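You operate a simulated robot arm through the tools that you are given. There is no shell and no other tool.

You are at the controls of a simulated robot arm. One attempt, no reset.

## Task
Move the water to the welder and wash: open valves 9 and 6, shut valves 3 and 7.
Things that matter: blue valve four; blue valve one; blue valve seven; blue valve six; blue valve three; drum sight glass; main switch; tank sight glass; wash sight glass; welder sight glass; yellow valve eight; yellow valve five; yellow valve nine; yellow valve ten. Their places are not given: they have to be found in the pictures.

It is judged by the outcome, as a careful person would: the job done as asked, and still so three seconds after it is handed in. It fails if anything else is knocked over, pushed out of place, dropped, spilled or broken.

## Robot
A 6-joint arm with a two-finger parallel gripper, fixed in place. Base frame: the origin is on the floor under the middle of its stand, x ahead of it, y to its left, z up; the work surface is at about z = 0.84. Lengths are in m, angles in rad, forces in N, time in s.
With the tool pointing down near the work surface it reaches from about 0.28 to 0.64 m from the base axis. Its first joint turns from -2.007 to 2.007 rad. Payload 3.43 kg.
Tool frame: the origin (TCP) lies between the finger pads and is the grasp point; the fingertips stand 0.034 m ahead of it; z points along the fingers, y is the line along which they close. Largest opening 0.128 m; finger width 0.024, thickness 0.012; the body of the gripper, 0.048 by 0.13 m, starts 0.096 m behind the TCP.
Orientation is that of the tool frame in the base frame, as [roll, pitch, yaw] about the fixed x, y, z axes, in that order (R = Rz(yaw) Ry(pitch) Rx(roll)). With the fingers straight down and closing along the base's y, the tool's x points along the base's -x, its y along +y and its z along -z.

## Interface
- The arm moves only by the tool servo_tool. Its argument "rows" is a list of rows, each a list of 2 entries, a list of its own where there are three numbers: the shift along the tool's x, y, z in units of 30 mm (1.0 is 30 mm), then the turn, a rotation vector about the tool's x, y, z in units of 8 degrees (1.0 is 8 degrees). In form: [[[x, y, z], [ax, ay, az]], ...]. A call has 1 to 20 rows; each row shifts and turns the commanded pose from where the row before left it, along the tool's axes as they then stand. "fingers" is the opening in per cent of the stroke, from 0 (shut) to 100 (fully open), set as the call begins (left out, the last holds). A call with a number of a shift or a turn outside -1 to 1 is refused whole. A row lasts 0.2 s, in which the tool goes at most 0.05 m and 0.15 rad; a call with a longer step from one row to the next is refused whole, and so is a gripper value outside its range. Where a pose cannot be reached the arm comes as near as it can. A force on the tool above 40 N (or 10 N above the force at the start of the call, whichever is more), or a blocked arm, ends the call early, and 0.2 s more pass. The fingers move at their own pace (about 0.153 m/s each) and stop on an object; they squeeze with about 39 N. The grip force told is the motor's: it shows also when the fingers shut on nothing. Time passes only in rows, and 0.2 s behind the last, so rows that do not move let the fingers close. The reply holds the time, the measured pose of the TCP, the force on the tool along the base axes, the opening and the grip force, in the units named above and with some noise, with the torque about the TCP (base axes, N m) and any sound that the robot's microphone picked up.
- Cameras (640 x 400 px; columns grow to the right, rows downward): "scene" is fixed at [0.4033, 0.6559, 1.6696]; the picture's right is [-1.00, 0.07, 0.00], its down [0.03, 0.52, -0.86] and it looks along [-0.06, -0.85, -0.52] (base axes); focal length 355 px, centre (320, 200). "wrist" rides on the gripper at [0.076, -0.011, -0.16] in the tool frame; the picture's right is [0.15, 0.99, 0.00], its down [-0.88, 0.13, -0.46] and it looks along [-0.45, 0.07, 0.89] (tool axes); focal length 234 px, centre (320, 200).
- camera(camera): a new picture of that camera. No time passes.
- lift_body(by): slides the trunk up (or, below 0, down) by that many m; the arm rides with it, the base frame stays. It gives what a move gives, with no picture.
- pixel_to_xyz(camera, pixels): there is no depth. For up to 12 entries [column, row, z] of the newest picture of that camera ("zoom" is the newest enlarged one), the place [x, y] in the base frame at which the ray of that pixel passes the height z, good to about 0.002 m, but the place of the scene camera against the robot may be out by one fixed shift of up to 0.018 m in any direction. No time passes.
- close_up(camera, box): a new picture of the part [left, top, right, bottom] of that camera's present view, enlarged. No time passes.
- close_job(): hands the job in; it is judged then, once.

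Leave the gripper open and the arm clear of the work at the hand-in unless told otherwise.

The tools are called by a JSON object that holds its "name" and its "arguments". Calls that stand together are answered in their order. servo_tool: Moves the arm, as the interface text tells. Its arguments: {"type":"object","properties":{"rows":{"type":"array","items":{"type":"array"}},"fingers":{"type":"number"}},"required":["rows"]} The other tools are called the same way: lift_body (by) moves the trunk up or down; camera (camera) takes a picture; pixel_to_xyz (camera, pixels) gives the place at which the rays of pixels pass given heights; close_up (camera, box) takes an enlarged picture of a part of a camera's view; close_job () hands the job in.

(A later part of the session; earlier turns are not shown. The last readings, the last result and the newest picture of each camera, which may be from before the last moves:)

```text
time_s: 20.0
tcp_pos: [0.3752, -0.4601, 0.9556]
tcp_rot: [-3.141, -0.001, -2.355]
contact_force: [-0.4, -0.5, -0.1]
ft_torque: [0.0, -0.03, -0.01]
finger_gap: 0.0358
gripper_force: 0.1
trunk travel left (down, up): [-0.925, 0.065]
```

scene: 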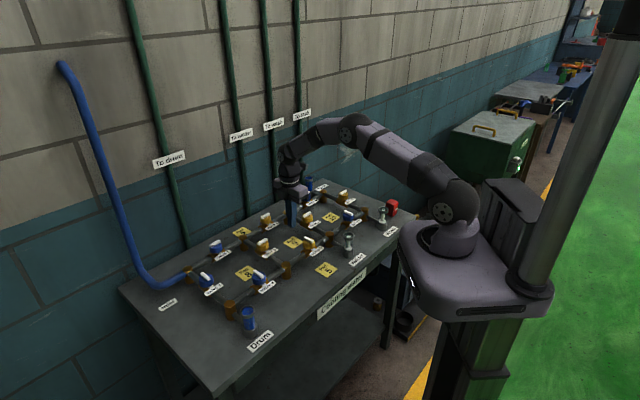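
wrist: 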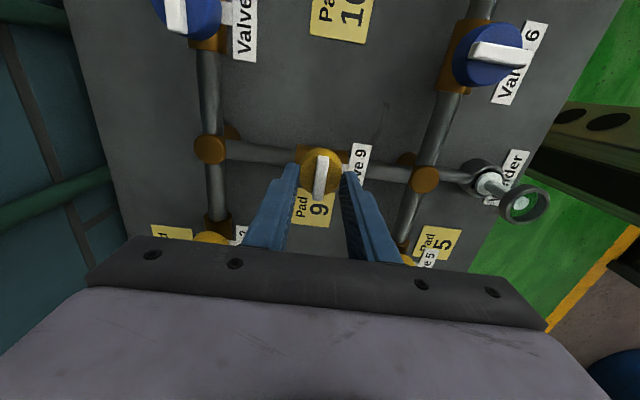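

Still free at tip height 0.9216. I'll close the fingers on the bar.

{"name": "servo_tool", "arguments": {"rows": [[[0, 0, 0], [0, 0, 0]], [[0, 0, 0], [0, 0, 0]], [[0, 0, 0], [0, 0, 0]]], "fingers": 0}}

{"name": "close_up", "arguments": {"camera": "scene", "box": [280, 180, 344, 230]}}

{"name": "close_up", "arguments": {"camera": "wrist", "box": [280, 130, 360, 180]}}

```text
time_s: 20.8
tcp_pos: [0.3735, -0.4594, 0.957]
tcp_rot: [3.141, 0.0, -2.355]
contact_force: [-2.6, 0.9, -1.0]
ft_torque: [-0.11, 0.14, 0.01]
finger_gap: 0.0098
gripper_force: 43.2
trunk travel left (down, up): [-0.925, 0.065]
```

```text
8.00 times, centred on (312, 205) of scene
```

zoom: 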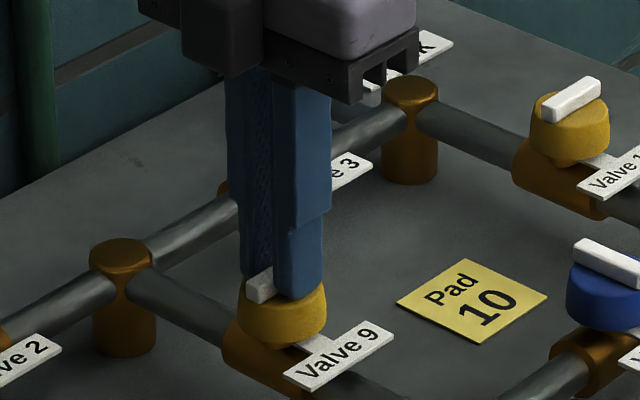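

```text
8.00 times, centred on (320, 155) of wrist
```

zoom: 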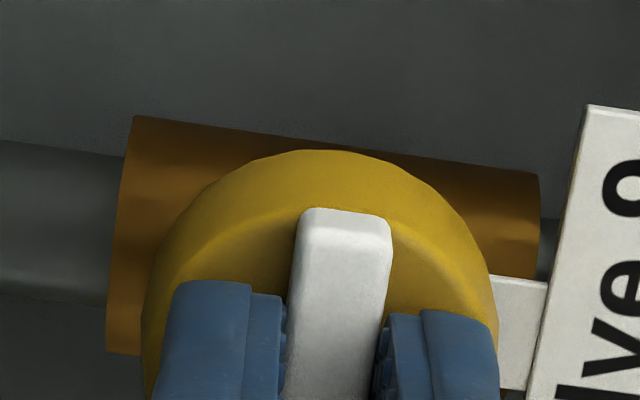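

The bar is gripped (gap 9.8 mm). I'll test a small 4° turn anticlockwise (seen from above) and read the torque before going further.

{"name": "servo_tool", "arguments": {"rows": [[[0, 0, 0], [0, 0, -0.25]], [[0, 0, 0], [0, 0, -0.25]], [[0, 0, 0], [0, 0, 0]]]}}

```text
time_s: 21.6
tcp_pos: [0.3741, -0.4597, 0.9561]
tcp_rot: [-3.141, -0.001, -2.285]
contact_force: [-2.0, 1.4, -2.4]
ft_torque: [-0.11, 0.14, -0.02]
finger_gap: 0.0099
gripper_force: 43.7
trunk travel left (down, up): [-0.925, 0.065]
```

It turned 4° with nearly no torque. I'll turn another 16° and check by picture that the bar follows.

{"name": "servo_tool", "arguments": {"rows": [[[0, 0, 0], [0, 0, -0.5]], [[0, 0, 0], [0, 0, -0.5]], [[0, 0, 0], [0, 0, -0.5]], [[0, 0, 0], [0, 0, -0.5]], [[0, 0, 0], [0, 0, 0]]]}}

{"name": "close_up", "arguments": {"camera": "wrist", "box": [280, 130, 360, 180]}}

{"name": "close_up", "arguments": {"camera": "scene", "box": [280, 180, 344, 230]}}

```text
time_s: 22.8
tcp_pos: [0.3746, -0.4598, 0.9565]
tcp_rot: [-3.14, 0.001, -2.006]
contact_force: [-2.2, 3.8, -2.6]
ft_torque: [-0.35, 0.24, 0.03]
finger_gap: 0.0096
gripper_force: 43.0
trunk travel left (down, up): [-0.925, 0.065]
```

```text
8.00 times, centred on (320, 155) of wrist
```

zoom: 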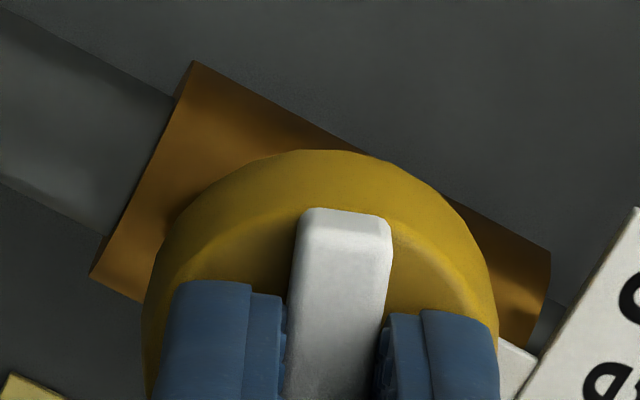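

```text
8.00 times, centred on (312, 205) of scene
```

zoom: 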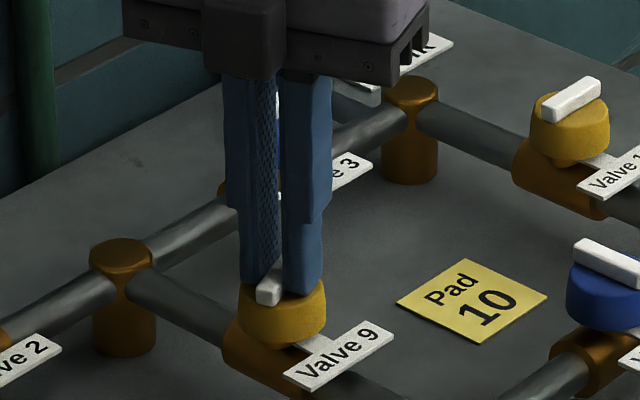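

The bar follows the fingers, so V9 turns freely by hand. 70° remain; I'll turn another 56° first.

{"name": "servo_tool", "arguments": {"rows": [[[0, 0, 0], [0, 0, -0.5]], [[0, 0, 0], [0, 0, -0.5]], [[0, 0, 0], [0, 0, -0.5]], [[0, 0, 0], [0, 0, -0.5]], [[0, 0, 0], [0, 0, -0.5]], [[0, 0, 0], [0, 0, -0.5]], [[0, 0, 0], [0, 0, -0.5]], [[0, 0, 0], [0, 0, -0.5]], [[0, 0, 0], [0, 0, -0.5]], [[0, 0, 0], [0, 0, -0.5]], [[0, 0, 0], [0, 0, -0.5]], [[0, 0, 0], [0, 0, -0.5]], [[0, 0, 0], [0, 0, -0.5]], [[0, 0, 0], [0, 0, -0.5]], [[0, 0, 0], [0, 0, 0]]]}}

{"name": "close_up", "arguments": {"camera": "wrist", "box": [280, 130, 360, 180]}}

{"name": "close_up", "arguments": {"camera": "scene", "box": [280, 150, 408, 250]}}

```text
time_s: 25.9
tcp_pos: [0.3764, -0.4593, 0.9578]
tcp_rot: [3.102, -0.008, -1.053]
contact_force: [-16.4, -14.4, -0.1]
ft_torque: [0.22, -0.06, 0.0]
finger_gap: 0.01
gripper_force: 43.7
out of reach, approached as far as the arm can: row 14
trunk travel left (down, up): [-0.925, 0.065]
stopped in row 15: the force on the tool passed its limit at 43 N (the readings are from after the stop); the commanded pose is now the measured one
```

```text
8.00 times, centred on (320, 155) of wrist
```

zoom: 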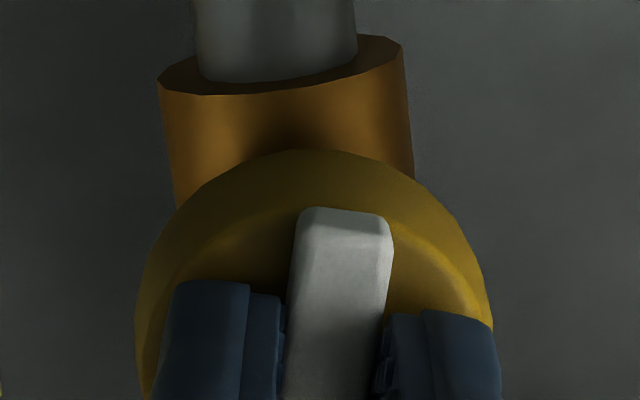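

```text
4.00 times, centred on (344, 200) of scene
```

zoom: 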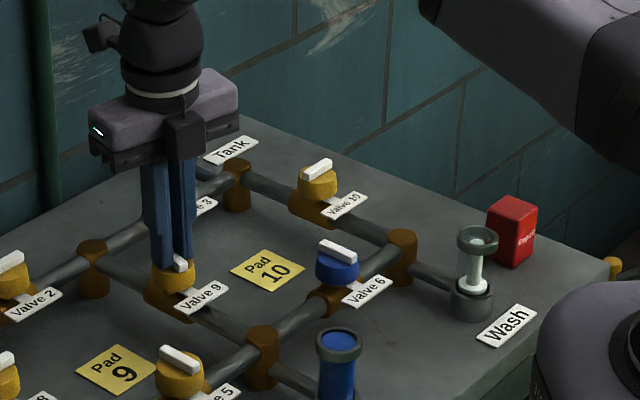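

V9 has turned 75° and the welder glass is now blue, so water is flowing there. The arm hit a wrist limit at that point (force stop). I'll open the fingers, rise, and regrip with the tool turned round by 180° for the last 15°.

{"name": "servo_tool", "arguments": {"rows": [[[0, 0, 0], [0, 0, 0]], [[0, 0, 0], [0, 0, 0]], [[0, 0, 0], [0, 0, 0]]], "fingers": 28}}

{"name": "servo_tool", "arguments": {"rows": [[[0, 0, -0.3], [0, 0, 0]], [[0, 0, -0.7], [0, 0, 0]], [[0, 0, -1], [0, 0, 0]], [[0, 0, -1], [0, 0, 0]], [[0, 0, 0], [0.28, -0.05, 0]], [[0, 0, 0], [0, 0, 0.9]], [[0, 0, 0], [0, 0, 0]]]}}

{"name": "camera", "arguments": {"camera": "wrist"}}

{"name": "camera", "arguments": {"camera": "scene"}}

```text
time_s: 26.6
tcp_pos: [0.3809, -0.4563, 0.9573]
tcp_rot: [3.108, -0.007, -1.052]
contact_force: [0.1, 0.9, -0.6]
ft_torque: [-0.01, 0.0, 0.0]
finger_gap: 0.0361
gripper_force: 0.0
trunk travel left (down, up): [-0.925, 0.065]
```

```text
time_s: 28.2
tcp_pos: [0.3918, -0.4473, 1.0481]
tcp_rot: [-3.134, 0.0, -1.18]
contact_force: [-0.3, -0.1, 0.0]
ft_torque: [-0.01, 0.02, -0.02]
finger_gap: 0.0358
gripper_force: 0.1
out of reach, approached as far as the arm can: row 5
trunk travel left (down, up): [-0.925, 0.065]
```

```text
taken
```

wrist: 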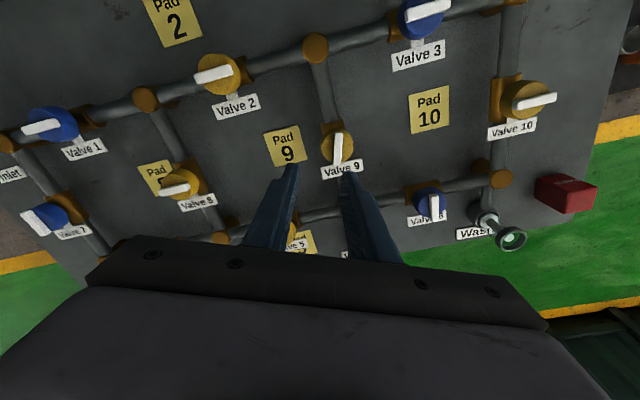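

```text
taken
```

scene: 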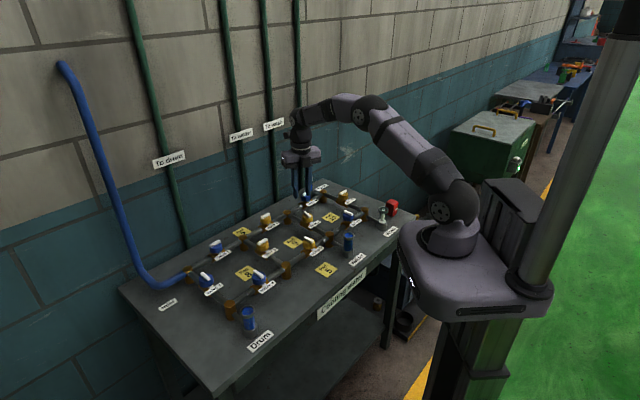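

I'll zoom in on V9 to see how far it has turned, and on the red box, whose other face shows here.

{"name": "close_up", "arguments": {"camera": "wrist", "box": [298, 100, 378, 190]}}

{"name": "close_up", "arguments": {"camera": "wrist", "box": [520, 160, 616, 220]}}

```text
4.44 times, centred on (338, 145) of wrist
```

zoom: 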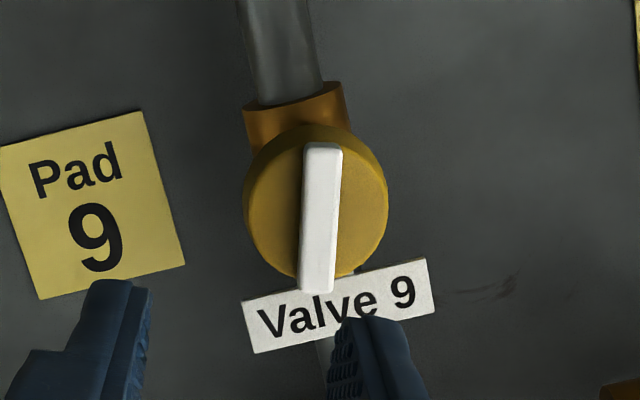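

```text
6.67 times, centred on (568, 190) of wrist
```

zoom: 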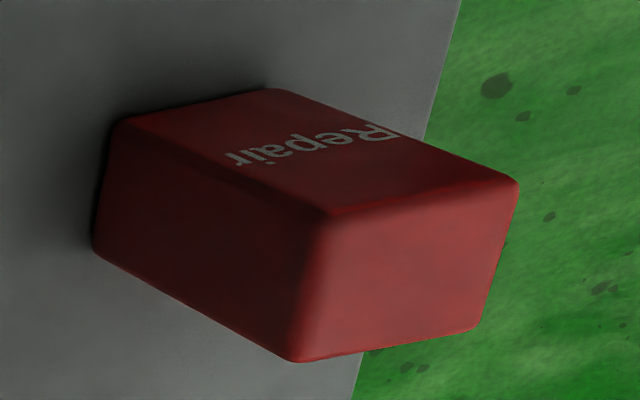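

The red box is a cover marked "Repair"; I'll leave it alone. V9's bar is about 15° short of lying along its pipe. I'll turn the raised tool clockwise to the opposite orientation so there is wrist travel left for the remaining turn.

{"name": "servo_tool", "arguments": {"rows": [[[0, 0, -0.3], [0, 0, 1]], [[0, 0, 0], [0, 0, 1]], [[0, 0, 0], [0, 0, 1]], [[0, 0, 0], [0, 0, 1]], [[0, 0, 0], [0, 0, 1]], [[0, 0, 0], [0, 0, 1]], [[0, 0, 0], [0, 0, 1]], [[0, 0, 0], [0, 0, 1]], [[0, 0, 0], [0, 0, 1]], [[0, 0, 0], [0, 0, 1]], [[0, 0, 0], [0, 0, 1]], [[0, 0, 0], [0, 0, 1]], [[0, 0, 0], [0, 0, 1]], [[0, 0, 0], [0, 0, 1]], [[0, 0, 0], [0, 0, 1]], [[0, 0, 0], [0, 0, 1]], [[0, 0, 0], [0, 0, 1]], [[0, 0, 0], [0, 0, 1]], [[0, 0, 0], [0, 0, 1]], [[0, 0, 0], [0, 0, 1]]]}}

```text
time_s: 32.5
tcp_pos: [0.3906, -0.4473, 1.0557]
tcp_rot: [3.134, 0.002, 2.31]
contact_force: [-0.5, 0.2, 0.3]
ft_torque: [-0.02, 0.0, 0.01]
finger_gap: 0.0358
gripper_force: 0.1
trunk travel left (down, up): [-0.925, 0.065]
```

Now the last 13° of tool turn and a shift to above V9 at about z = 1.0.

{"name": "servo_tool", "arguments": {"rows": [[[0, 0, 0], [0.05, 0, 0.8]], [[0, 0, 0], [0, 0, 0.8]], [[-0.067, -0.347, 0.9], [0, 0, 0]], [[-0.067, -0.347, 0.9], [0, 0, 0]], [[0, 0, 0], [0, 0, 0]]]}}

{"name": "camera", "arguments": {"camera": "wrist"}}

```text
time_s: 33.6
tcp_pos: [0.3735, -0.4598, 1.0022]
tcp_rot: [3.141, 0.001, 2.088]
contact_force: [-0.9, -0.2, 0.0]
ft_torque: [0.02, -0.01, -0.02]
finger_gap: 0.0356
gripper_force: 0.1
trunk travel left (down, up): [-0.925, 0.065]
```

```text
taken
```

wrist: 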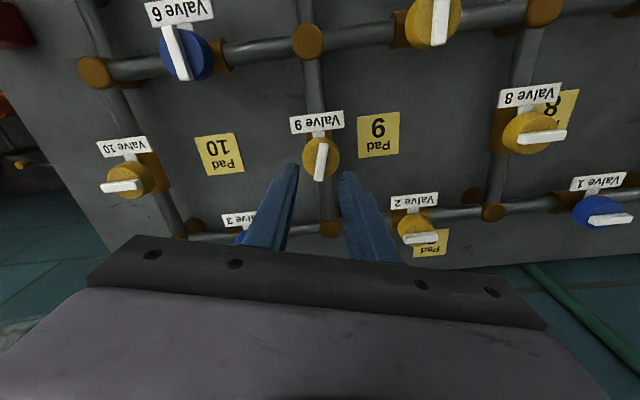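

V9's bar is at (320,160) between the fingers; I'll check it closely before going down.

{"name": "close_up", "arguments": {"camera": "wrist", "box": [280, 130, 360, 180]}}

{"name": "pixel_to_xyz", "arguments": {"camera": "zoom", "pixels": [[333, 110, 0.93], [308, 385, 0.93], [320, 245, 0.93]]}}

```text
8.00 times, centred on (320, 155) of wrist
```

zoom: 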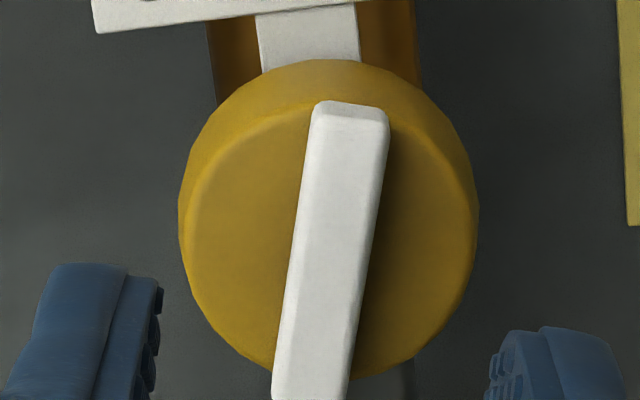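

```text
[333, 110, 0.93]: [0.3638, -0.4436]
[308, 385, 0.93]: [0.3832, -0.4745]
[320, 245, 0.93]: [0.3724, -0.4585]
```

Bar centre (0.3735,-0.459), lying at 121°, in line with the fingers. Going down and closing.

{"name": "servo_tool", "arguments": {"rows": [[[0, 0, 0.8], [0, 0, 0]], [[0, 0, 0.5], [0, 0, 0]], [[0, 0, 0.1], [0, 0, 0]], [[0, 0, 0.06], [0, 0, 0]], [[0, 0, 0.06], [0, 0, 0]], [[0, 0, 0], [0, 0, 0]]]}}

{"name": "servo_tool", "arguments": {"rows": [[[0, 0, 0], [0, 0, 0]], [[0, 0, 0], [0, 0, 0]], [[0, 0, 0], [0, 0, 0]]], "fingers": 0}}

```text
time_s: 35.0
tcp_pos: [0.3755, -0.4609, 0.9559]
tcp_rot: [3.141, 0.004, 2.09]
contact_force: [1.2, 0.0, 3.0]
ft_torque: [0.07, -0.02, -0.01]
finger_gap: 0.0363
gripper_force: 0.2
trunk travel left (down, up): [-0.925, 0.065]
```

```text
time_s: 35.9
tcp_pos: [0.3755, -0.46, 0.9569]
tcp_rot: [-3.141, 0.002, 2.09]
contact_force: [2.4, 0.5, 7.3]
ft_torque: [0.26, 0.0, 0.02]
finger_gap: 0.0098
gripper_force: 43.4
trunk travel left (down, up): [-0.925, 0.065]
```

Gripped (9.8 mm). Turning the last 15° anticlockwise in small rows.

{"name": "servo_tool", "arguments": {"rows": [[[0, 0, 0], [0, 0, -0.4]], [[0, 0, 0], [0, 0, -0.4]], [[0, 0, 0], [0, 0, -0.4]], [[0, 0, 0], [0, 0, -0.4]], [[0, 0, 0], [0, 0, -0.3]], [[0, 0, 0], [0, 0, 0]]]}}

{"name": "close_up", "arguments": {"camera": "wrist", "box": [270, 110, 370, 180]}}

```text
time_s: 37.2
tcp_pos: [0.3746, -0.4609, 0.9566]
tcp_rot: [-3.14, 0.004, 2.354]
contact_force: [8.3, -0.2, 8.6]
ft_torque: [0.14, -0.27, -0.02]
finger_gap: 0.0098
gripper_force: 43.5
trunk travel left (down, up): [-0.925, 0.065]
```

```text
5.71 times, centred on (320, 145) of wrist
```

zoom: 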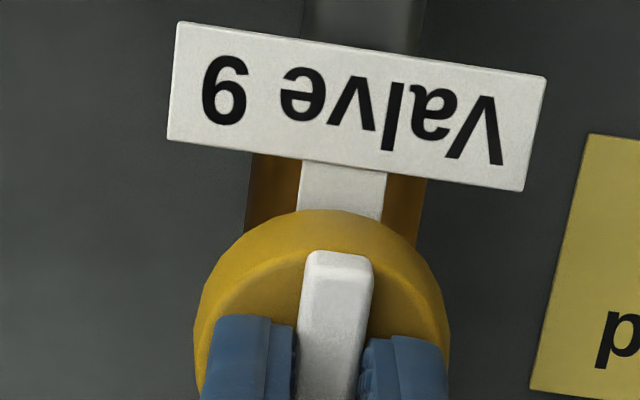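

V9's bar now lies along its pipe (135°). I'll release, rise and move over to V6 at (0.2195,-0.461), keeping the same tool angle, which fits V6's bar.

{"name": "servo_tool", "arguments": {"rows": [[[0, 0, 0], [0, 0, 0]], [[0, 0, 0], [0, 0, 0]], [[0, 0, -0.4], [0, 0, 0]], [[0, 0, -0.8], [0, 0, 0]], [[0, 0, -0.6], [0, 0, 0]], [[0.731, -0.731, 0], [0, 0, 0]], [[0.731, -0.731, 0], [0, 0, 0]], [[0.731, -0.731, 0], [0, 0, 0]], [[0.731, -0.731, 0], [0, 0, 0]], [[0.731, -0.731, 0], [0, 0, 0]], [[0, 0, 0], [0, 0, 0]]], "fingers": 28}}

{"name": "camera", "arguments": {"camera": "wrist"}}

{"name": "close_up", "arguments": {"camera": "scene", "box": [280, 170, 408, 270]}}

```text
time_s: 39.6
tcp_pos: [0.2204, -0.46, 1.0093]
tcp_rot: [-3.139, 0.001, 2.354]
contact_force: [-0.3, 0.1, 0.2]
ft_torque: [0.03, -0.02, 0.0]
finger_gap: 0.0359
gripper_force: 0.1
trunk travel left (down, up): [-0.925, 0.065]
```

```text
taken
```

wrist: 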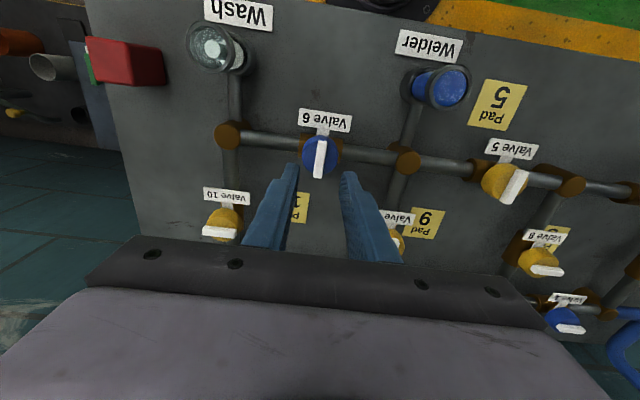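

```text
4.00 times, centred on (344, 220) of scene
```

zoom: 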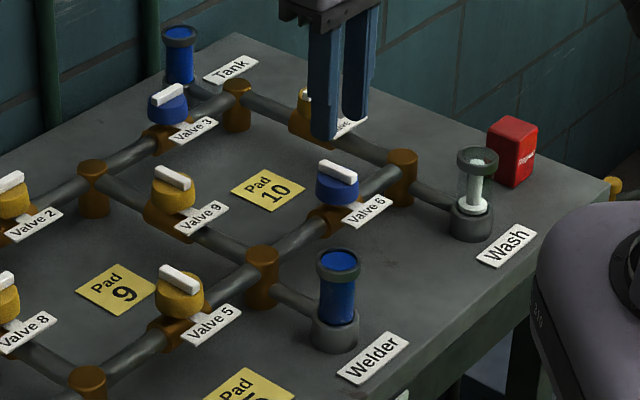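

V9 lies along its pipe and the welder glass is blue. V6's bar is at (320,158) between the fingers; I'll check it closely.

{"name": "close_up", "arguments": {"camera": "wrist", "box": [280, 130, 360, 180]}}

{"name": "pixel_to_xyz", "arguments": {"camera": "wrist", "pixels": [[320, 159, 0.93], [321, 142, 0.93], [318, 177, 0.93]]}}

```text
8.00 times, centred on (320, 155) of wrist
```

zoom: 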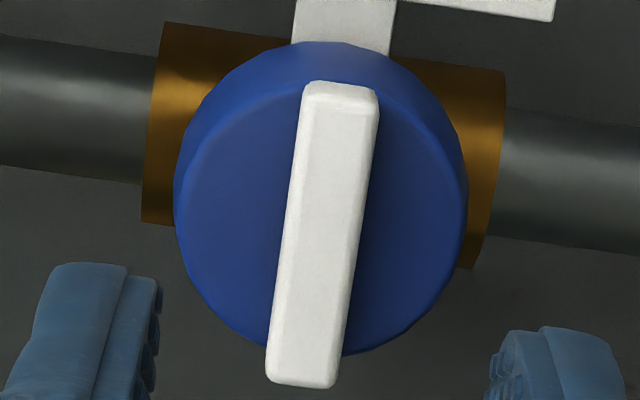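

```text
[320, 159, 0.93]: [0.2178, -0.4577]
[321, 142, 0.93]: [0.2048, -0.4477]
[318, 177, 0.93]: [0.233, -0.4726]
```

Bar centre (0.219,-0.459), good. Going down and closing.

{"name": "servo_tool", "arguments": {"rows": [[[0, 0, 0.8], [0, 0, 0]], [[0, 0, 0.6], [0, 0, 0]], [[0, 0, 0.2], [0, 0, 0]], [[0, 0, 0.08], [0, 0, 0]], [[0, 0, 0.05], [0, 0, 0]], [[0, 0, 0], [0, 0, 0]]]}}

{"name": "servo_tool", "arguments": {"rows": [[[0, 0, 0], [0, 0, 0]], [[0, 0, 0], [0, 0, 0]], [[0, 0, 0], [0, 0, 0]]], "fingers": 0}}

```text
time_s: 41.0
tcp_pos: [0.2198, -0.4608, 0.9575]
tcp_rot: [-3.14, 0.001, 2.354]
contact_force: [-0.1, 0.7, 0.9]
ft_torque: [-0.01, 0.01, -0.01]
finger_gap: 0.0358
gripper_force: 0.0
trunk travel left (down, up): [-0.925, 0.065]
```

```text
time_s: 41.9
tcp_pos: [0.2195, -0.4602, 0.9582]
tcp_rot: [3.141, 0.002, 2.354]
contact_force: [-0.7, -1.8, -1.2]
ft_torque: [-0.09, -0.07, 0.16]
finger_gap: 0.0098
gripper_force: 44.0
trunk travel left (down, up): [-0.925, 0.065]
```

Gripped. First a 12° anticlockwise test turn.

{"name": "servo_tool", "arguments": {"rows": [[[0, 0, 0], [0, 0, -0.5]], [[0, 0, 0], [0, 0, -0.5]], [[0, 0, 0], [0, 0, -0.5]], [[0, 0, 0], [0, 0, 0]]]}}

{"name": "close_up", "arguments": {"camera": "wrist", "box": [270, 110, 370, 180]}}

```text
time_s: 42.9
tcp_pos: [0.2202, -0.4602, 0.9572]
tcp_rot: [-3.14, 0.002, 2.564]
contact_force: [-1.8, -1.2, 7.1]
ft_torque: [0.44, 0.71, -0.03]
finger_gap: 0.0097
gripper_force: 43.6
trunk travel left (down, up): [-0.925, 0.065]
```

```text
5.71 times, centred on (320, 145) of wrist
```

zoom: 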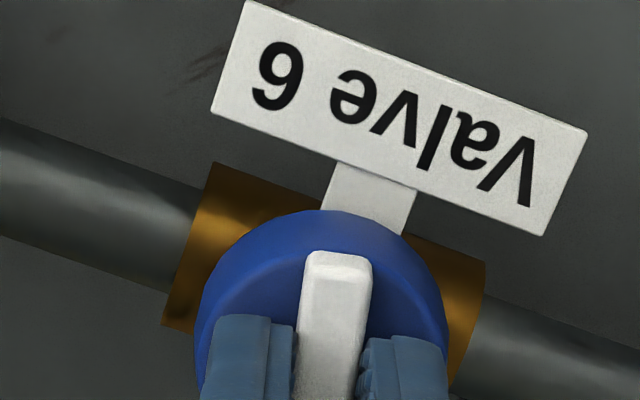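

The bar follows. Continuing 40°.

{"name": "servo_tool", "arguments": {"rows": [[[0, 0, 0], [0, 0, -0.5]], [[0, 0, 0], [0, 0, -0.5]], [[0, 0, 0], [0, 0, -0.5]], [[0, 0, 0], [0, 0, -0.5]], [[0, 0, 0], [0, 0, -0.5]], [[0, 0, 0], [0, 0, -0.5]], [[0, 0, 0], [0, 0, -0.5]], [[0, 0, 0], [0, 0, -0.5]], [[0, 0, 0], [0, 0, -0.5]], [[0, 0, 0], [0, 0, -0.5]], [[0, 0, 0], [0, 0, 0]]]}}

```text
time_s: 45.2
tcp_pos: [0.22, -0.4599, 0.9567]
tcp_rot: [-3.139, 0.0, -3.02]
contact_force: [4.3, 2.9, 0.3]
ft_torque: [0.34, -1.38, -0.01]
finger_gap: 0.0102
gripper_force: 43.7
trunk travel left (down, up): [-0.925, 0.065]
```

Forces are small; the last 38°.

{"name": "servo_tool", "arguments": {"rows": [[[0, 0, 0], [0, 0, -0.5]], [[0, 0, 0], [0, 0, -0.5]], [[0, 0, 0], [0, 0, -0.5]], [[0, 0, 0], [0, 0, -0.5]], [[0, 0, 0], [0, 0, -0.5]], [[0, 0, 0], [0, 0, -0.5]], [[0, 0, 0], [0, 0, -0.5]], [[0, 0, 0], [0, 0, -0.5]], [[0, 0, 0], [0, 0, -0.4]], [[0, 0, 0], [0, 0, -0.3]], [[0, 0, 0], [0, 0, 0]]]}}

{"name": "close_up", "arguments": {"camera": "wrist", "box": [270, 110, 370, 180]}}

{"name": "close_up", "arguments": {"camera": "scene", "box": [280, 170, 408, 270]}}

```text
time_s: 47.6
tcp_pos: [0.2205, -0.4597, 0.9564]
tcp_rot: [3.14, 0.0, -2.364]
contact_force: [-0.4, 11.8, -11.7]
ft_torque: [-0.23, 0.54, 0.03]
finger_gap: 0.0099
gripper_force: 43.7
trunk travel left (down, up): [-0.925, 0.065]
```

```text
5.71 times, centred on (320, 145) of wrist
```

zoom: 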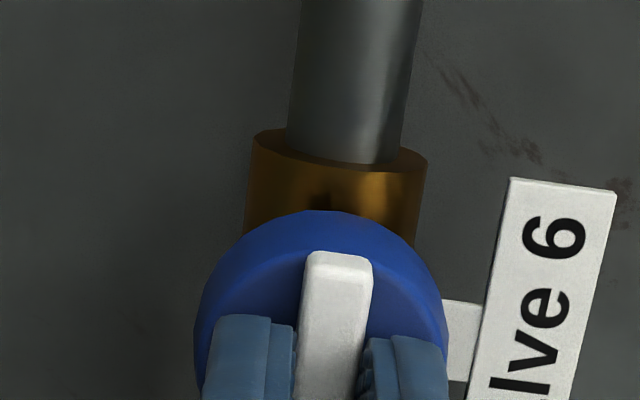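

```text
4.00 times, centred on (344, 220) of scene
```

zoom: 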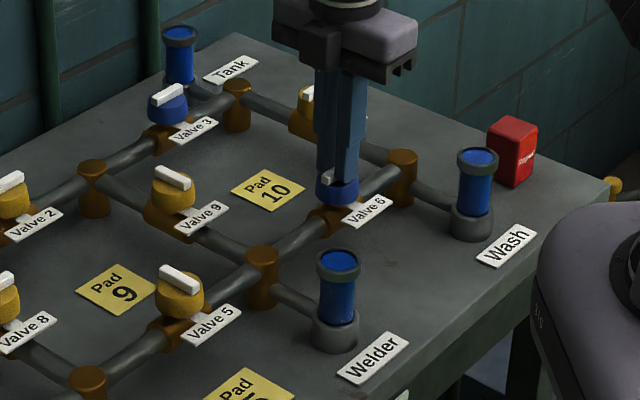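

V6 lies along its pipe and the wash glass is blue. I'll release, rise to about z = 1.03, and go towards V3, testing how far the arm reaches with the tool upright.

{"name": "servo_tool", "arguments": {"rows": [[[0, 0, 0], [0, 0, 0]], [[0, 0, 0], [0, 0, 0]], [[0, 0, -0.4], [0, 0, 0]], [[0, 0, -0.8], [0, 0, 0]], [[0, 0, -0.8], [0, 0, 0]], [[0, 0, -0.5], [0, 0, 0]], [[0, 0, 0], [0, 0, 0]]], "fingers": 28}}

{"name": "servo_tool", "arguments": {"rows": [[[0, -0.909, 0], [0, 0, 0]], [[0, -0.909, 0], [0, 0, 0]], [[0, -0.909, 0], [0, 0, 0]], [[0, -0.909, 0], [0, 0, 0]], [[0, -0.909, 0], [0, 0, 0]], [[0, -0.909, 0], [0, 0, 0]], [[0, -0.909, 0], [0, 0, 0]], [[0, -0.909, 0], [0, 0, 0]], [[0, 0, 0], [0, 0, 0]]]}}

{"name": "camera", "arguments": {"camera": "scene"}}

{"name": "camera", "arguments": {"camera": "wrist"}}

```text
time_s: 49.2
tcp_pos: [0.2202, -0.4612, 1.0328]
tcp_rot: [-3.138, -0.002, -2.365]
contact_force: [-0.8, 0.5, 0.5]
ft_torque: [0.0, -0.02, -0.03]
finger_gap: 0.0356
gripper_force: 0.0
trunk travel left (down, up): [-0.925, 0.065]
```

```text
time_s: 51.2
tcp_pos: [0.3314, -0.5384, 1.0352]
tcp_rot: [-3.139, -0.001, -2.368]
contact_force: [0.8, -0.2, -0.5]
ft_torque: [0.01, -0.02, 0.01]
finger_gap: 0.0359
gripper_force: 0.0
out of reach, approached as far as the arm can: row 5, 6, 7, 8
trunk travel left (down, up): [-0.925, 0.065]
```

```text
taken
```

scene: 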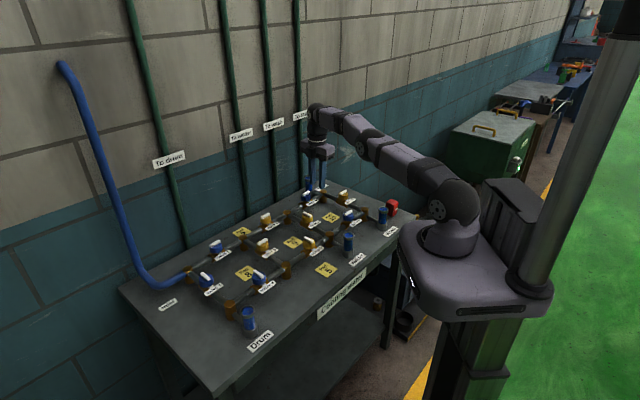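

```text
taken
```

wrist: 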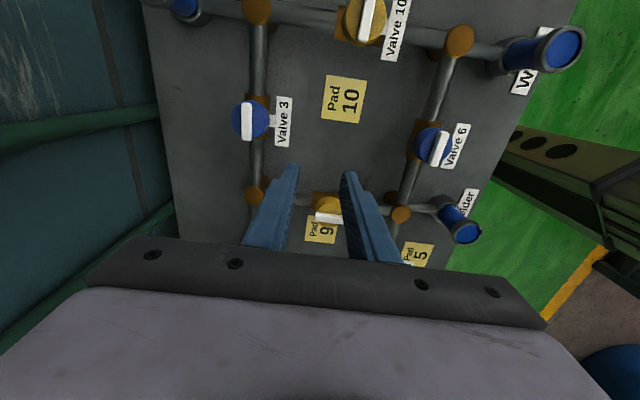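

With the tool upright the arm stops at 0.632 m from its axis, but V3 is at 0.72 m. I'll need to lean the tool outward there. First I'll back off a little and turn the tool 90° clockwise so the camera side faces the base.

{"name": "servo_tool", "arguments": {"rows": [[[0, 0.909, 0], [0, 0, 0]], [[0, 0.909, 0], [0, 0, 0]], [[0, 0, 0], [0, 0, 0]]]}}

```text
time_s: 52.0
tcp_pos: [0.2937, -0.5, 1.0365]
tcp_rot: [-3.14, -0.003, -2.365]
contact_force: [0.2, 0.6, -0.2]
ft_torque: [-0.01, 0.0, 0.01]
finger_gap: 0.0356
gripper_force: 0.0
trunk travel left (down, up): [-0.925, 0.065]
```

Now turn 89.5° clockwise, then lean the tool 25° outward (tips pointing along -45° azimuth), and close the fingers.

{"name": "servo_tool", "arguments": {"rows": [[[0, 0, 0], [0, 0, 0.932]], [[0, 0, 0], [0, 0, 0.932]], [[0, 0, 0], [0, 0, 0.932]], [[0, 0, 0], [0, 0, 0.932]], [[0, 0, 0], [0, 0, 0.932]], [[0, 0, 0], [0, 0, 0.932]], [[0, 0, 0], [0, 0, 0.932]], [[0, 0, 0], [0, 0, 0.932]], [[0, 0, 0], [0, 0, 0.932]], [[0, 0, 0], [0, 0, 0.932]], [[0, 0, 0], [0, 0, 0.932]], [[0, 0, 0], [0, 0, 0.932]], [[0, 0, 0], [0, -0.78, 0]], [[0, 0, 0], [0, -0.78, 0]], [[0, 0, 0], [0, -0.78, 0]], [[0, 0, 0], [0, -0.785, 0]], [[0, 0, 0], [0, 0, 0]]], "fingers": 0}}

{"name": "camera", "arguments": {"camera": "wrist"}}

{"name": "camera", "arguments": {"camera": "scene"}}

```text
time_s: 55.6
tcp_pos: [0.2943, -0.4996, 1.0375]
tcp_rot: [-3.14, 0.439, 2.356]
contact_force: [0.2, 0.3, 0.2]
ft_torque: [-0.03, 0.02, 0.0]
finger_gap: 0.0001
gripper_force: 33.2
trunk travel left (down, up): [-0.925, 0.065]
```

```text
taken
```

wrist: 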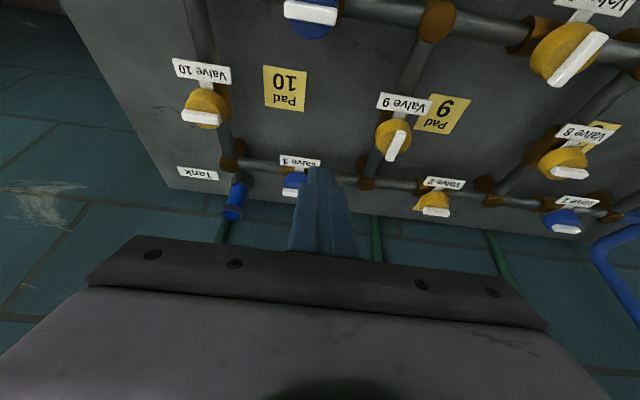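

```text
taken
```

scene: 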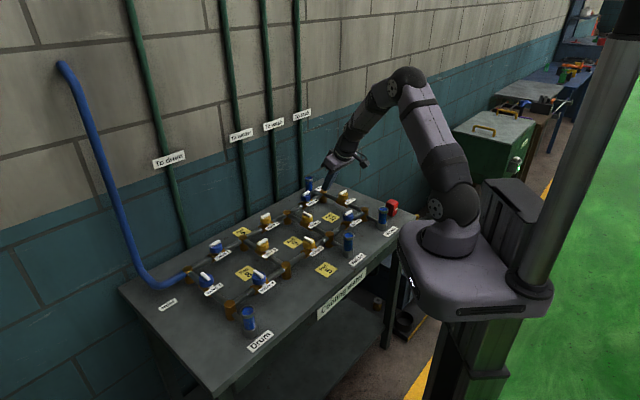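

The tool leans 25°, tips pointing outward. Now I'll go to about (0.364,-0.640,1.02), above and just beyond V3, to test reach in the air.

{"name": "servo_tool", "arguments": {"rows": [[[-0.707, -0.278, 0.437], [0, 0, 0]], [[-0.707, -0.278, 0.437], [0, 0, 0]], [[-0.707, -0.278, 0.437], [0, 0, 0]], [[-0.707, -0.278, 0.437], [0, 0, 0]], [[-0.707, -0.278, 0.437], [0, 0, 0]], [[-0.707, -0.278, 0.437], [0, 0, 0]], [[0, 0, 0], [0, 0, 0]]]}}

{"name": "camera", "arguments": {"camera": "wrist"}}

{"name": "close_up", "arguments": {"camera": "scene", "box": [250, 130, 378, 230]}}

```text
time_s: 57.2
tcp_pos: [0.3621, -0.6318, 1.0206]
tcp_rot: [3.14, 0.438, 2.356]
contact_force: [0.1, -0.1, -0.1]
ft_torque: [-0.02, 0.0, 0.0]
finger_gap: 0.0
gripper_force: 33.2
out of reach, approached as far as the arm can: row 6
trunk travel left (down, up): [-0.925, 0.065]
```

```text
taken
```

wrist: 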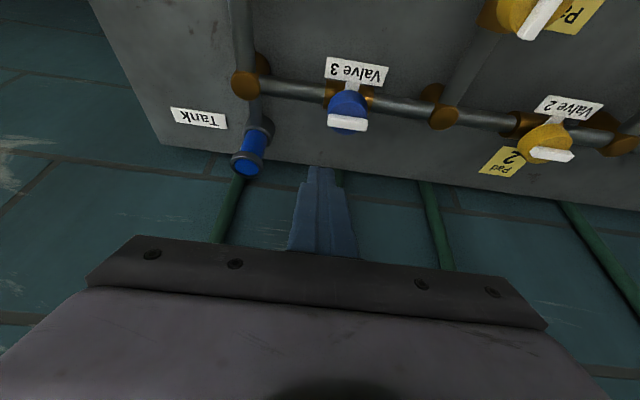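

```text
4.00 times, centred on (314, 180) of scene
```

zoom: 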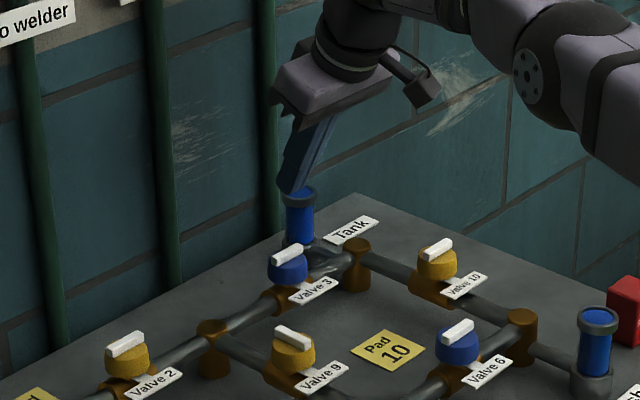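

It reached radius 0.728 here, nearly the target. Lower down it should reach a bit more. I'll measure V3's bar in this view: it is at about (347,124).

{"name": "close_up", "arguments": {"camera": "wrist", "box": [307, 85, 387, 135]}}

{"name": "pixel_to_xyz", "arguments": {"camera": "wrist", "pixels": [[347, 121, 0.93], [328, 119, 0.93], [366, 122, 0.93]]}}

{"name": "pixel_to_xyz", "arguments": {"camera": "scene", "pixels": [[310, 181, 0.95], [310, 181, 0.96]]}}

```text
8.00 times, centred on (347, 110) of wrist
```

zoom: 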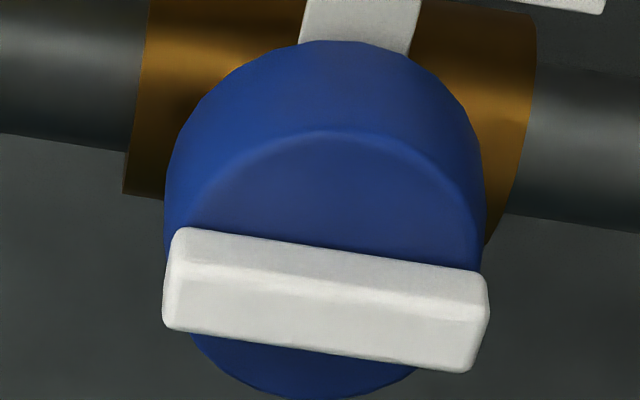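

```text
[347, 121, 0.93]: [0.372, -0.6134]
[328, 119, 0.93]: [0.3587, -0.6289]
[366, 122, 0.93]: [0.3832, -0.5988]
```

```text
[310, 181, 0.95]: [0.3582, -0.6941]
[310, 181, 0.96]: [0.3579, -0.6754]
```

{"name": "pixel_to_xyz", "arguments": {"camera": "zoom", "pixels": [[330, 268, 0.93], [182, 250, 0.93], [482, 290, 0.93], [325, 240, 0.93], [330, 300, 0.93], [325, 260, 0.921]]}}

{"name": "pixel_to_xyz", "arguments": {"camera": "wrist", "pixels": [[248, 164, 0.92], [248, 164, 0.93]]}}

```text
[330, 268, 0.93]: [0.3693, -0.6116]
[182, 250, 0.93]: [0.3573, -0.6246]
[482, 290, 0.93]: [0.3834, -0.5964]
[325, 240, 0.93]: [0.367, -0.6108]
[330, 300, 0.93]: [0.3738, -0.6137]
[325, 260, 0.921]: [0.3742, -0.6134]
```

```text
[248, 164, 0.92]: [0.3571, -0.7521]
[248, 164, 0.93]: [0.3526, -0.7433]
```

V3's bar centre comes out at about (0.373,-0.614). I'll lower the leaning tool beyond the bar's far side, to tip height ≈ 0.94 (still above the bar), and check.

{"name": "servo_tool", "arguments": {"rows": [[[0.124, -0.053, 0.5], [0, 0, 0]], [[0.124, -0.053, 0.5], [0, 0, 0]], [[0.124, -0.053, 0.5], [0, 0, 0]], [[0, 0, 0], [0, 0, 0]]]}}

{"name": "camera", "arguments": {"camera": "wrist"}}

{"name": "close_up", "arguments": {"camera": "scene", "box": [270, 160, 350, 220]}}

```text
time_s: 58.2
tcp_pos: [0.3594, -0.6328, 0.9756]
tcp_rot: [-3.14, 0.439, 2.355]
contact_force: [0.4, -1.0, -0.3]
ft_torque: [0.01, 0.01, 0.0]
finger_gap: 0.0002
gripper_force: 32.4
out of reach, approached as far as the arm can: row 1, 3
trunk travel left (down, up): [-0.925, 0.065]
```

```text
taken
```

wrist: 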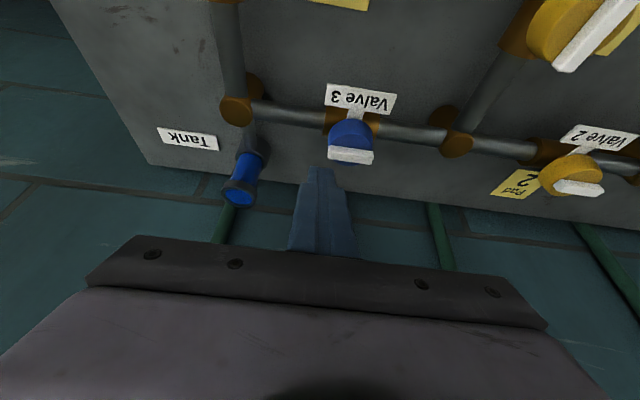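

```text
6.67 times, centred on (310, 190) of scene
```

zoom: 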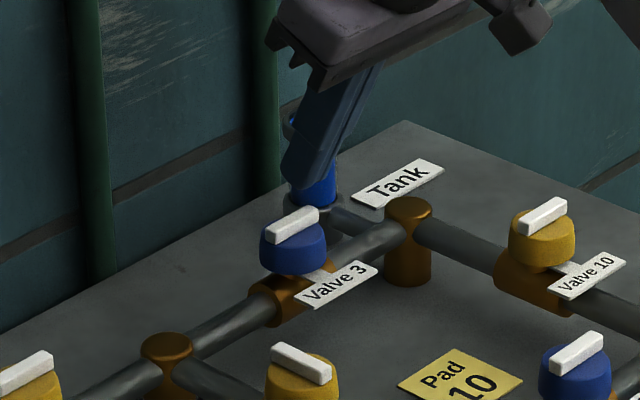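

At 25° lean the limit is radius 0.728, and I need about 0.735. I'll lean 8° more, then shift a few mm further out, still above the bar's height.

{"name": "servo_tool", "arguments": {"rows": [[[0, 0, 0], [0, -0.5, 0]], [[0, 0, 0], [0, -0.5, 0]], [[-0.15, -0.07, 0.098], [0, 0, 0]], [[0, 0, 0], [0, 0, 0]]]}}

{"name": "camera", "arguments": {"camera": "wrist"}}

{"name": "close_up", "arguments": {"camera": "scene", "box": [270, 160, 350, 220]}}

```text
time_s: 59.2
tcp_pos: [0.3681, -0.6594, 0.972]
tcp_rot: [-3.141, 0.577, 2.355]
contact_force: [-0.5, 0.7, -0.3]
ft_torque: [0.0, 0.01, -0.02]
finger_gap: 0.0001
gripper_force: 32.8
out of reach, approached as far as the arm can: row 1, 2
trunk travel left (down, up): [-0.925, 0.065]
```

```text
taken
```

wrist: 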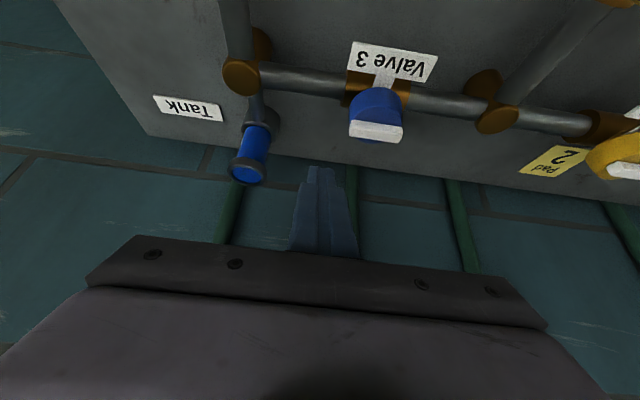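

```text
6.67 times, centred on (310, 190) of scene
```

zoom: 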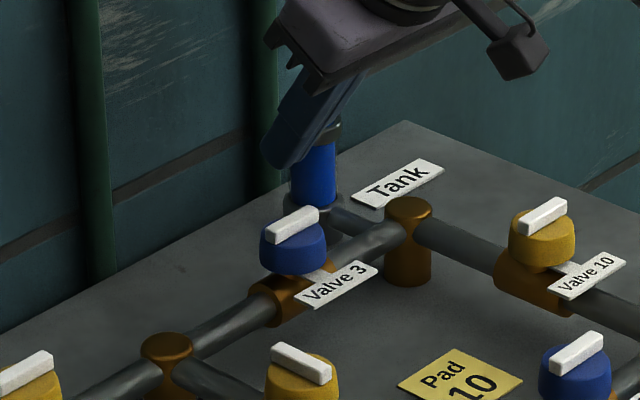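

Now at (0.368,-0.659,0.972) with 33° lean, beyond V3. I'll come back to the start point (0.362,-0.638) at the same height and check the picture.

{"name": "servo_tool", "arguments": {"rows": [[[0.274, 0.176, -0.178], [0, 0, 0]], [[0.274, 0.176, -0.178], [0, 0, 0]], [[0, 0, 0], [0, 0, 0]]]}}

{"name": "camera", "arguments": {"camera": "wrist"}}

{"name": "close_up", "arguments": {"camera": "wrist", "box": [280, 110, 400, 200]}}

{"name": "close_up", "arguments": {"camera": "scene", "box": [280, 165, 344, 215]}}

```text
time_s: 60.0
tcp_pos: [0.3639, -0.6395, 0.973]
tcp_rot: [-3.14, 0.577, 2.356]
contact_force: [0.0, 0.4, 0.0]
ft_torque: [0.01, 0.01, 0.0]
finger_gap: 0.0001
gripper_force: 33.4
trunk travel left (down, up): [-0.925, 0.065]
```

```text
taken
```

wrist: 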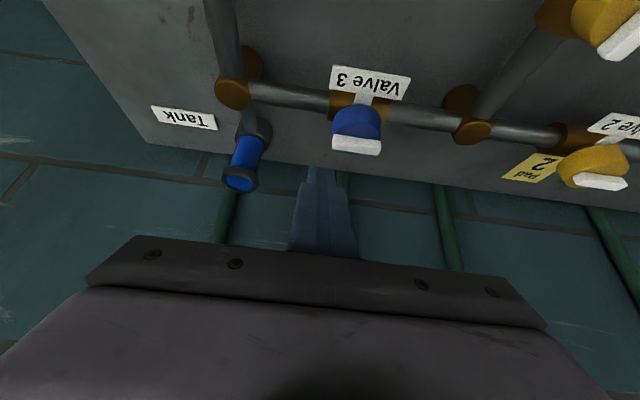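

```text
4.44 times, centred on (340, 155) of wrist
```

zoom: 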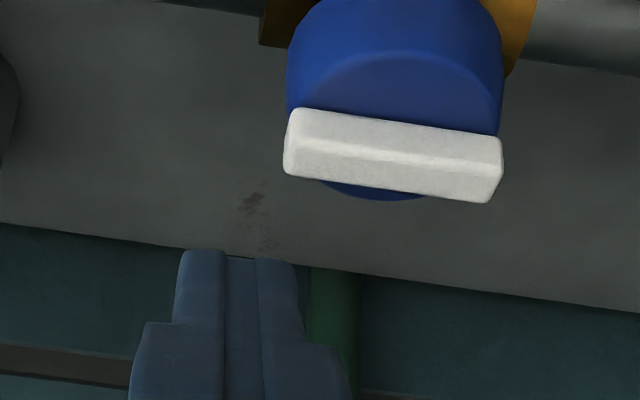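

```text
8.00 times, centred on (312, 190) of scene
```

zoom: 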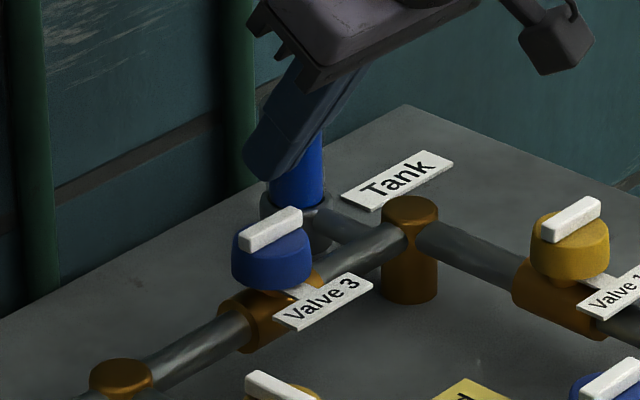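

I'll check where the finger's leading corner (335,169) is compared with the bar's far edge, in base coordinates.

{"name": "pixel_to_xyz", "arguments": {"camera": "wrist", "pixels": [[335, 169, 0.938], [308.5, 167, 0.938], [332.1, 148.7, 0.93], [378.5, 155.5, 0.93], [356, 149, 0.93]]}}

```text
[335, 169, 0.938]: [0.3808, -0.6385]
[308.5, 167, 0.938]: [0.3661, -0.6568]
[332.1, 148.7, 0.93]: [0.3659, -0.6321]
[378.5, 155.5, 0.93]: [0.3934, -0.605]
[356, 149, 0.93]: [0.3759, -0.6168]
```

The finger's edge is about 8 mm beyond the bar's far face. I'll lower it straight down 14.5 mm so the tip stands beside the bar just above the knob level.

{"name": "servo_tool", "arguments": {"rows": [[[0.088, 0, 0.135], [0, 0, 0]], [[0.088, 0, 0.135], [0, 0, 0]], [[0.088, 0, 0.135], [0, 0, 0]], [[0, 0, 0], [0, 0, 0]]]}}

{"name": "camera", "arguments": {"camera": "wrist"}}

{"name": "close_up", "arguments": {"camera": "wrist", "box": [280, 110, 400, 200]}}

{"name": "close_up", "arguments": {"camera": "scene", "box": [280, 165, 344, 215]}}

```text
time_s: 61.0
tcp_pos: [0.3636, -0.641, 0.9573]
tcp_rot: [-3.14, 0.579, 2.355]
contact_force: [-0.3, 0.7, 0.4]
ft_torque: [0.03, -0.02, 0.01]
finger_gap: 0.0
gripper_force: 33.1
trunk travel left (down, up): [-0.925, 0.065]
```

```text
taken
```

wrist: 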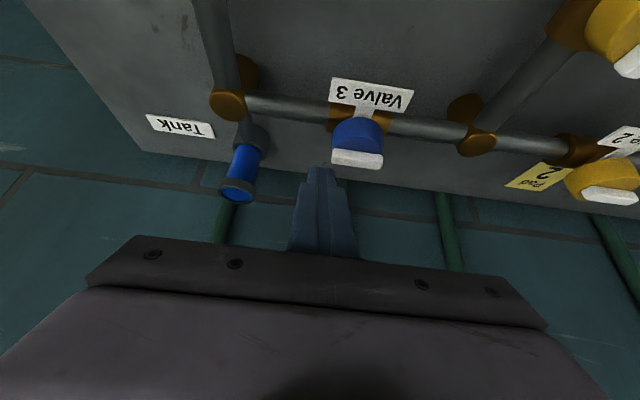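

```text
4.44 times, centred on (340, 155) of wrist
```

zoom: 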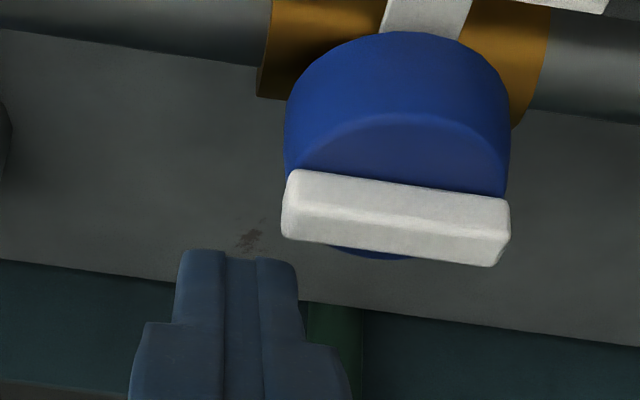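

```text
8.00 times, centred on (312, 190) of scene
```

zoom: 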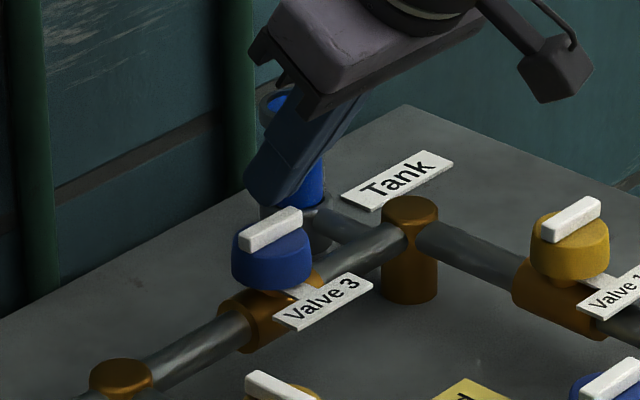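

The tip is at the right height, clear by about 8 mm. I'll shift 2 mm along the bar for more overlap and pull gently towards the base to begin turning V3 clockwise.

{"name": "servo_tool", "arguments": {"rows": [[[0.13, 0.056, -0.085], [0, 0, 0]], [[0.13, 0.057, -0.085], [0, 0, 0]], [[0.064, -0.017, -0.042], [0, 0, 0]], [[0.064, -0.018, -0.042], [0, 0, 0]], [[0, 0, 0], [0, 0, 0]]]}}

{"name": "camera", "arguments": {"camera": "wrist"}}

{"name": "close_up", "arguments": {"camera": "wrist", "box": [280, 110, 400, 200]}}

{"name": "close_up", "arguments": {"camera": "scene", "box": [280, 165, 344, 215]}}

```text
time_s: 62.2
tcp_pos: [0.3554, -0.6299, 0.9585]
tcp_rot: [-3.139, 0.577, 2.356]
contact_force: [-0.6, -1.1, 2.5]
ft_torque: [0.0, 0.0, -0.04]
finger_gap: 0.0001
gripper_force: 33.5
trunk travel left (down, up): [-0.925, 0.065]
```

```text
taken
```

wrist: 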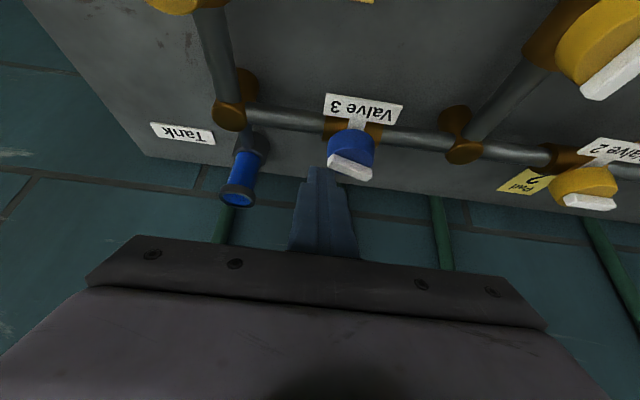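

```text
4.44 times, centred on (340, 155) of wrist
```

zoom: 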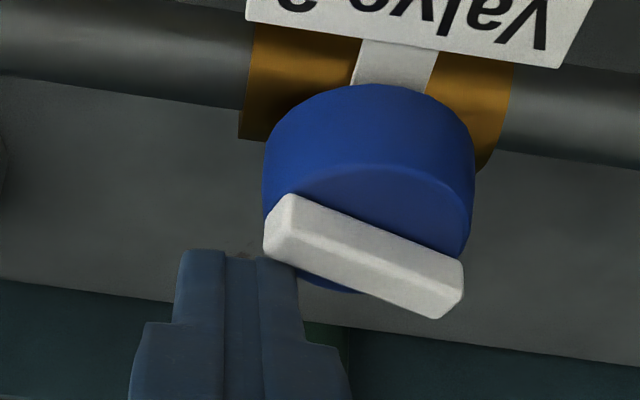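

```text
8.00 times, centred on (312, 190) of scene
```

zoom: 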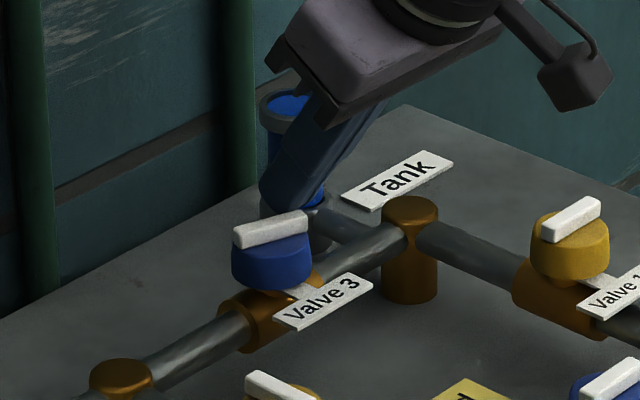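

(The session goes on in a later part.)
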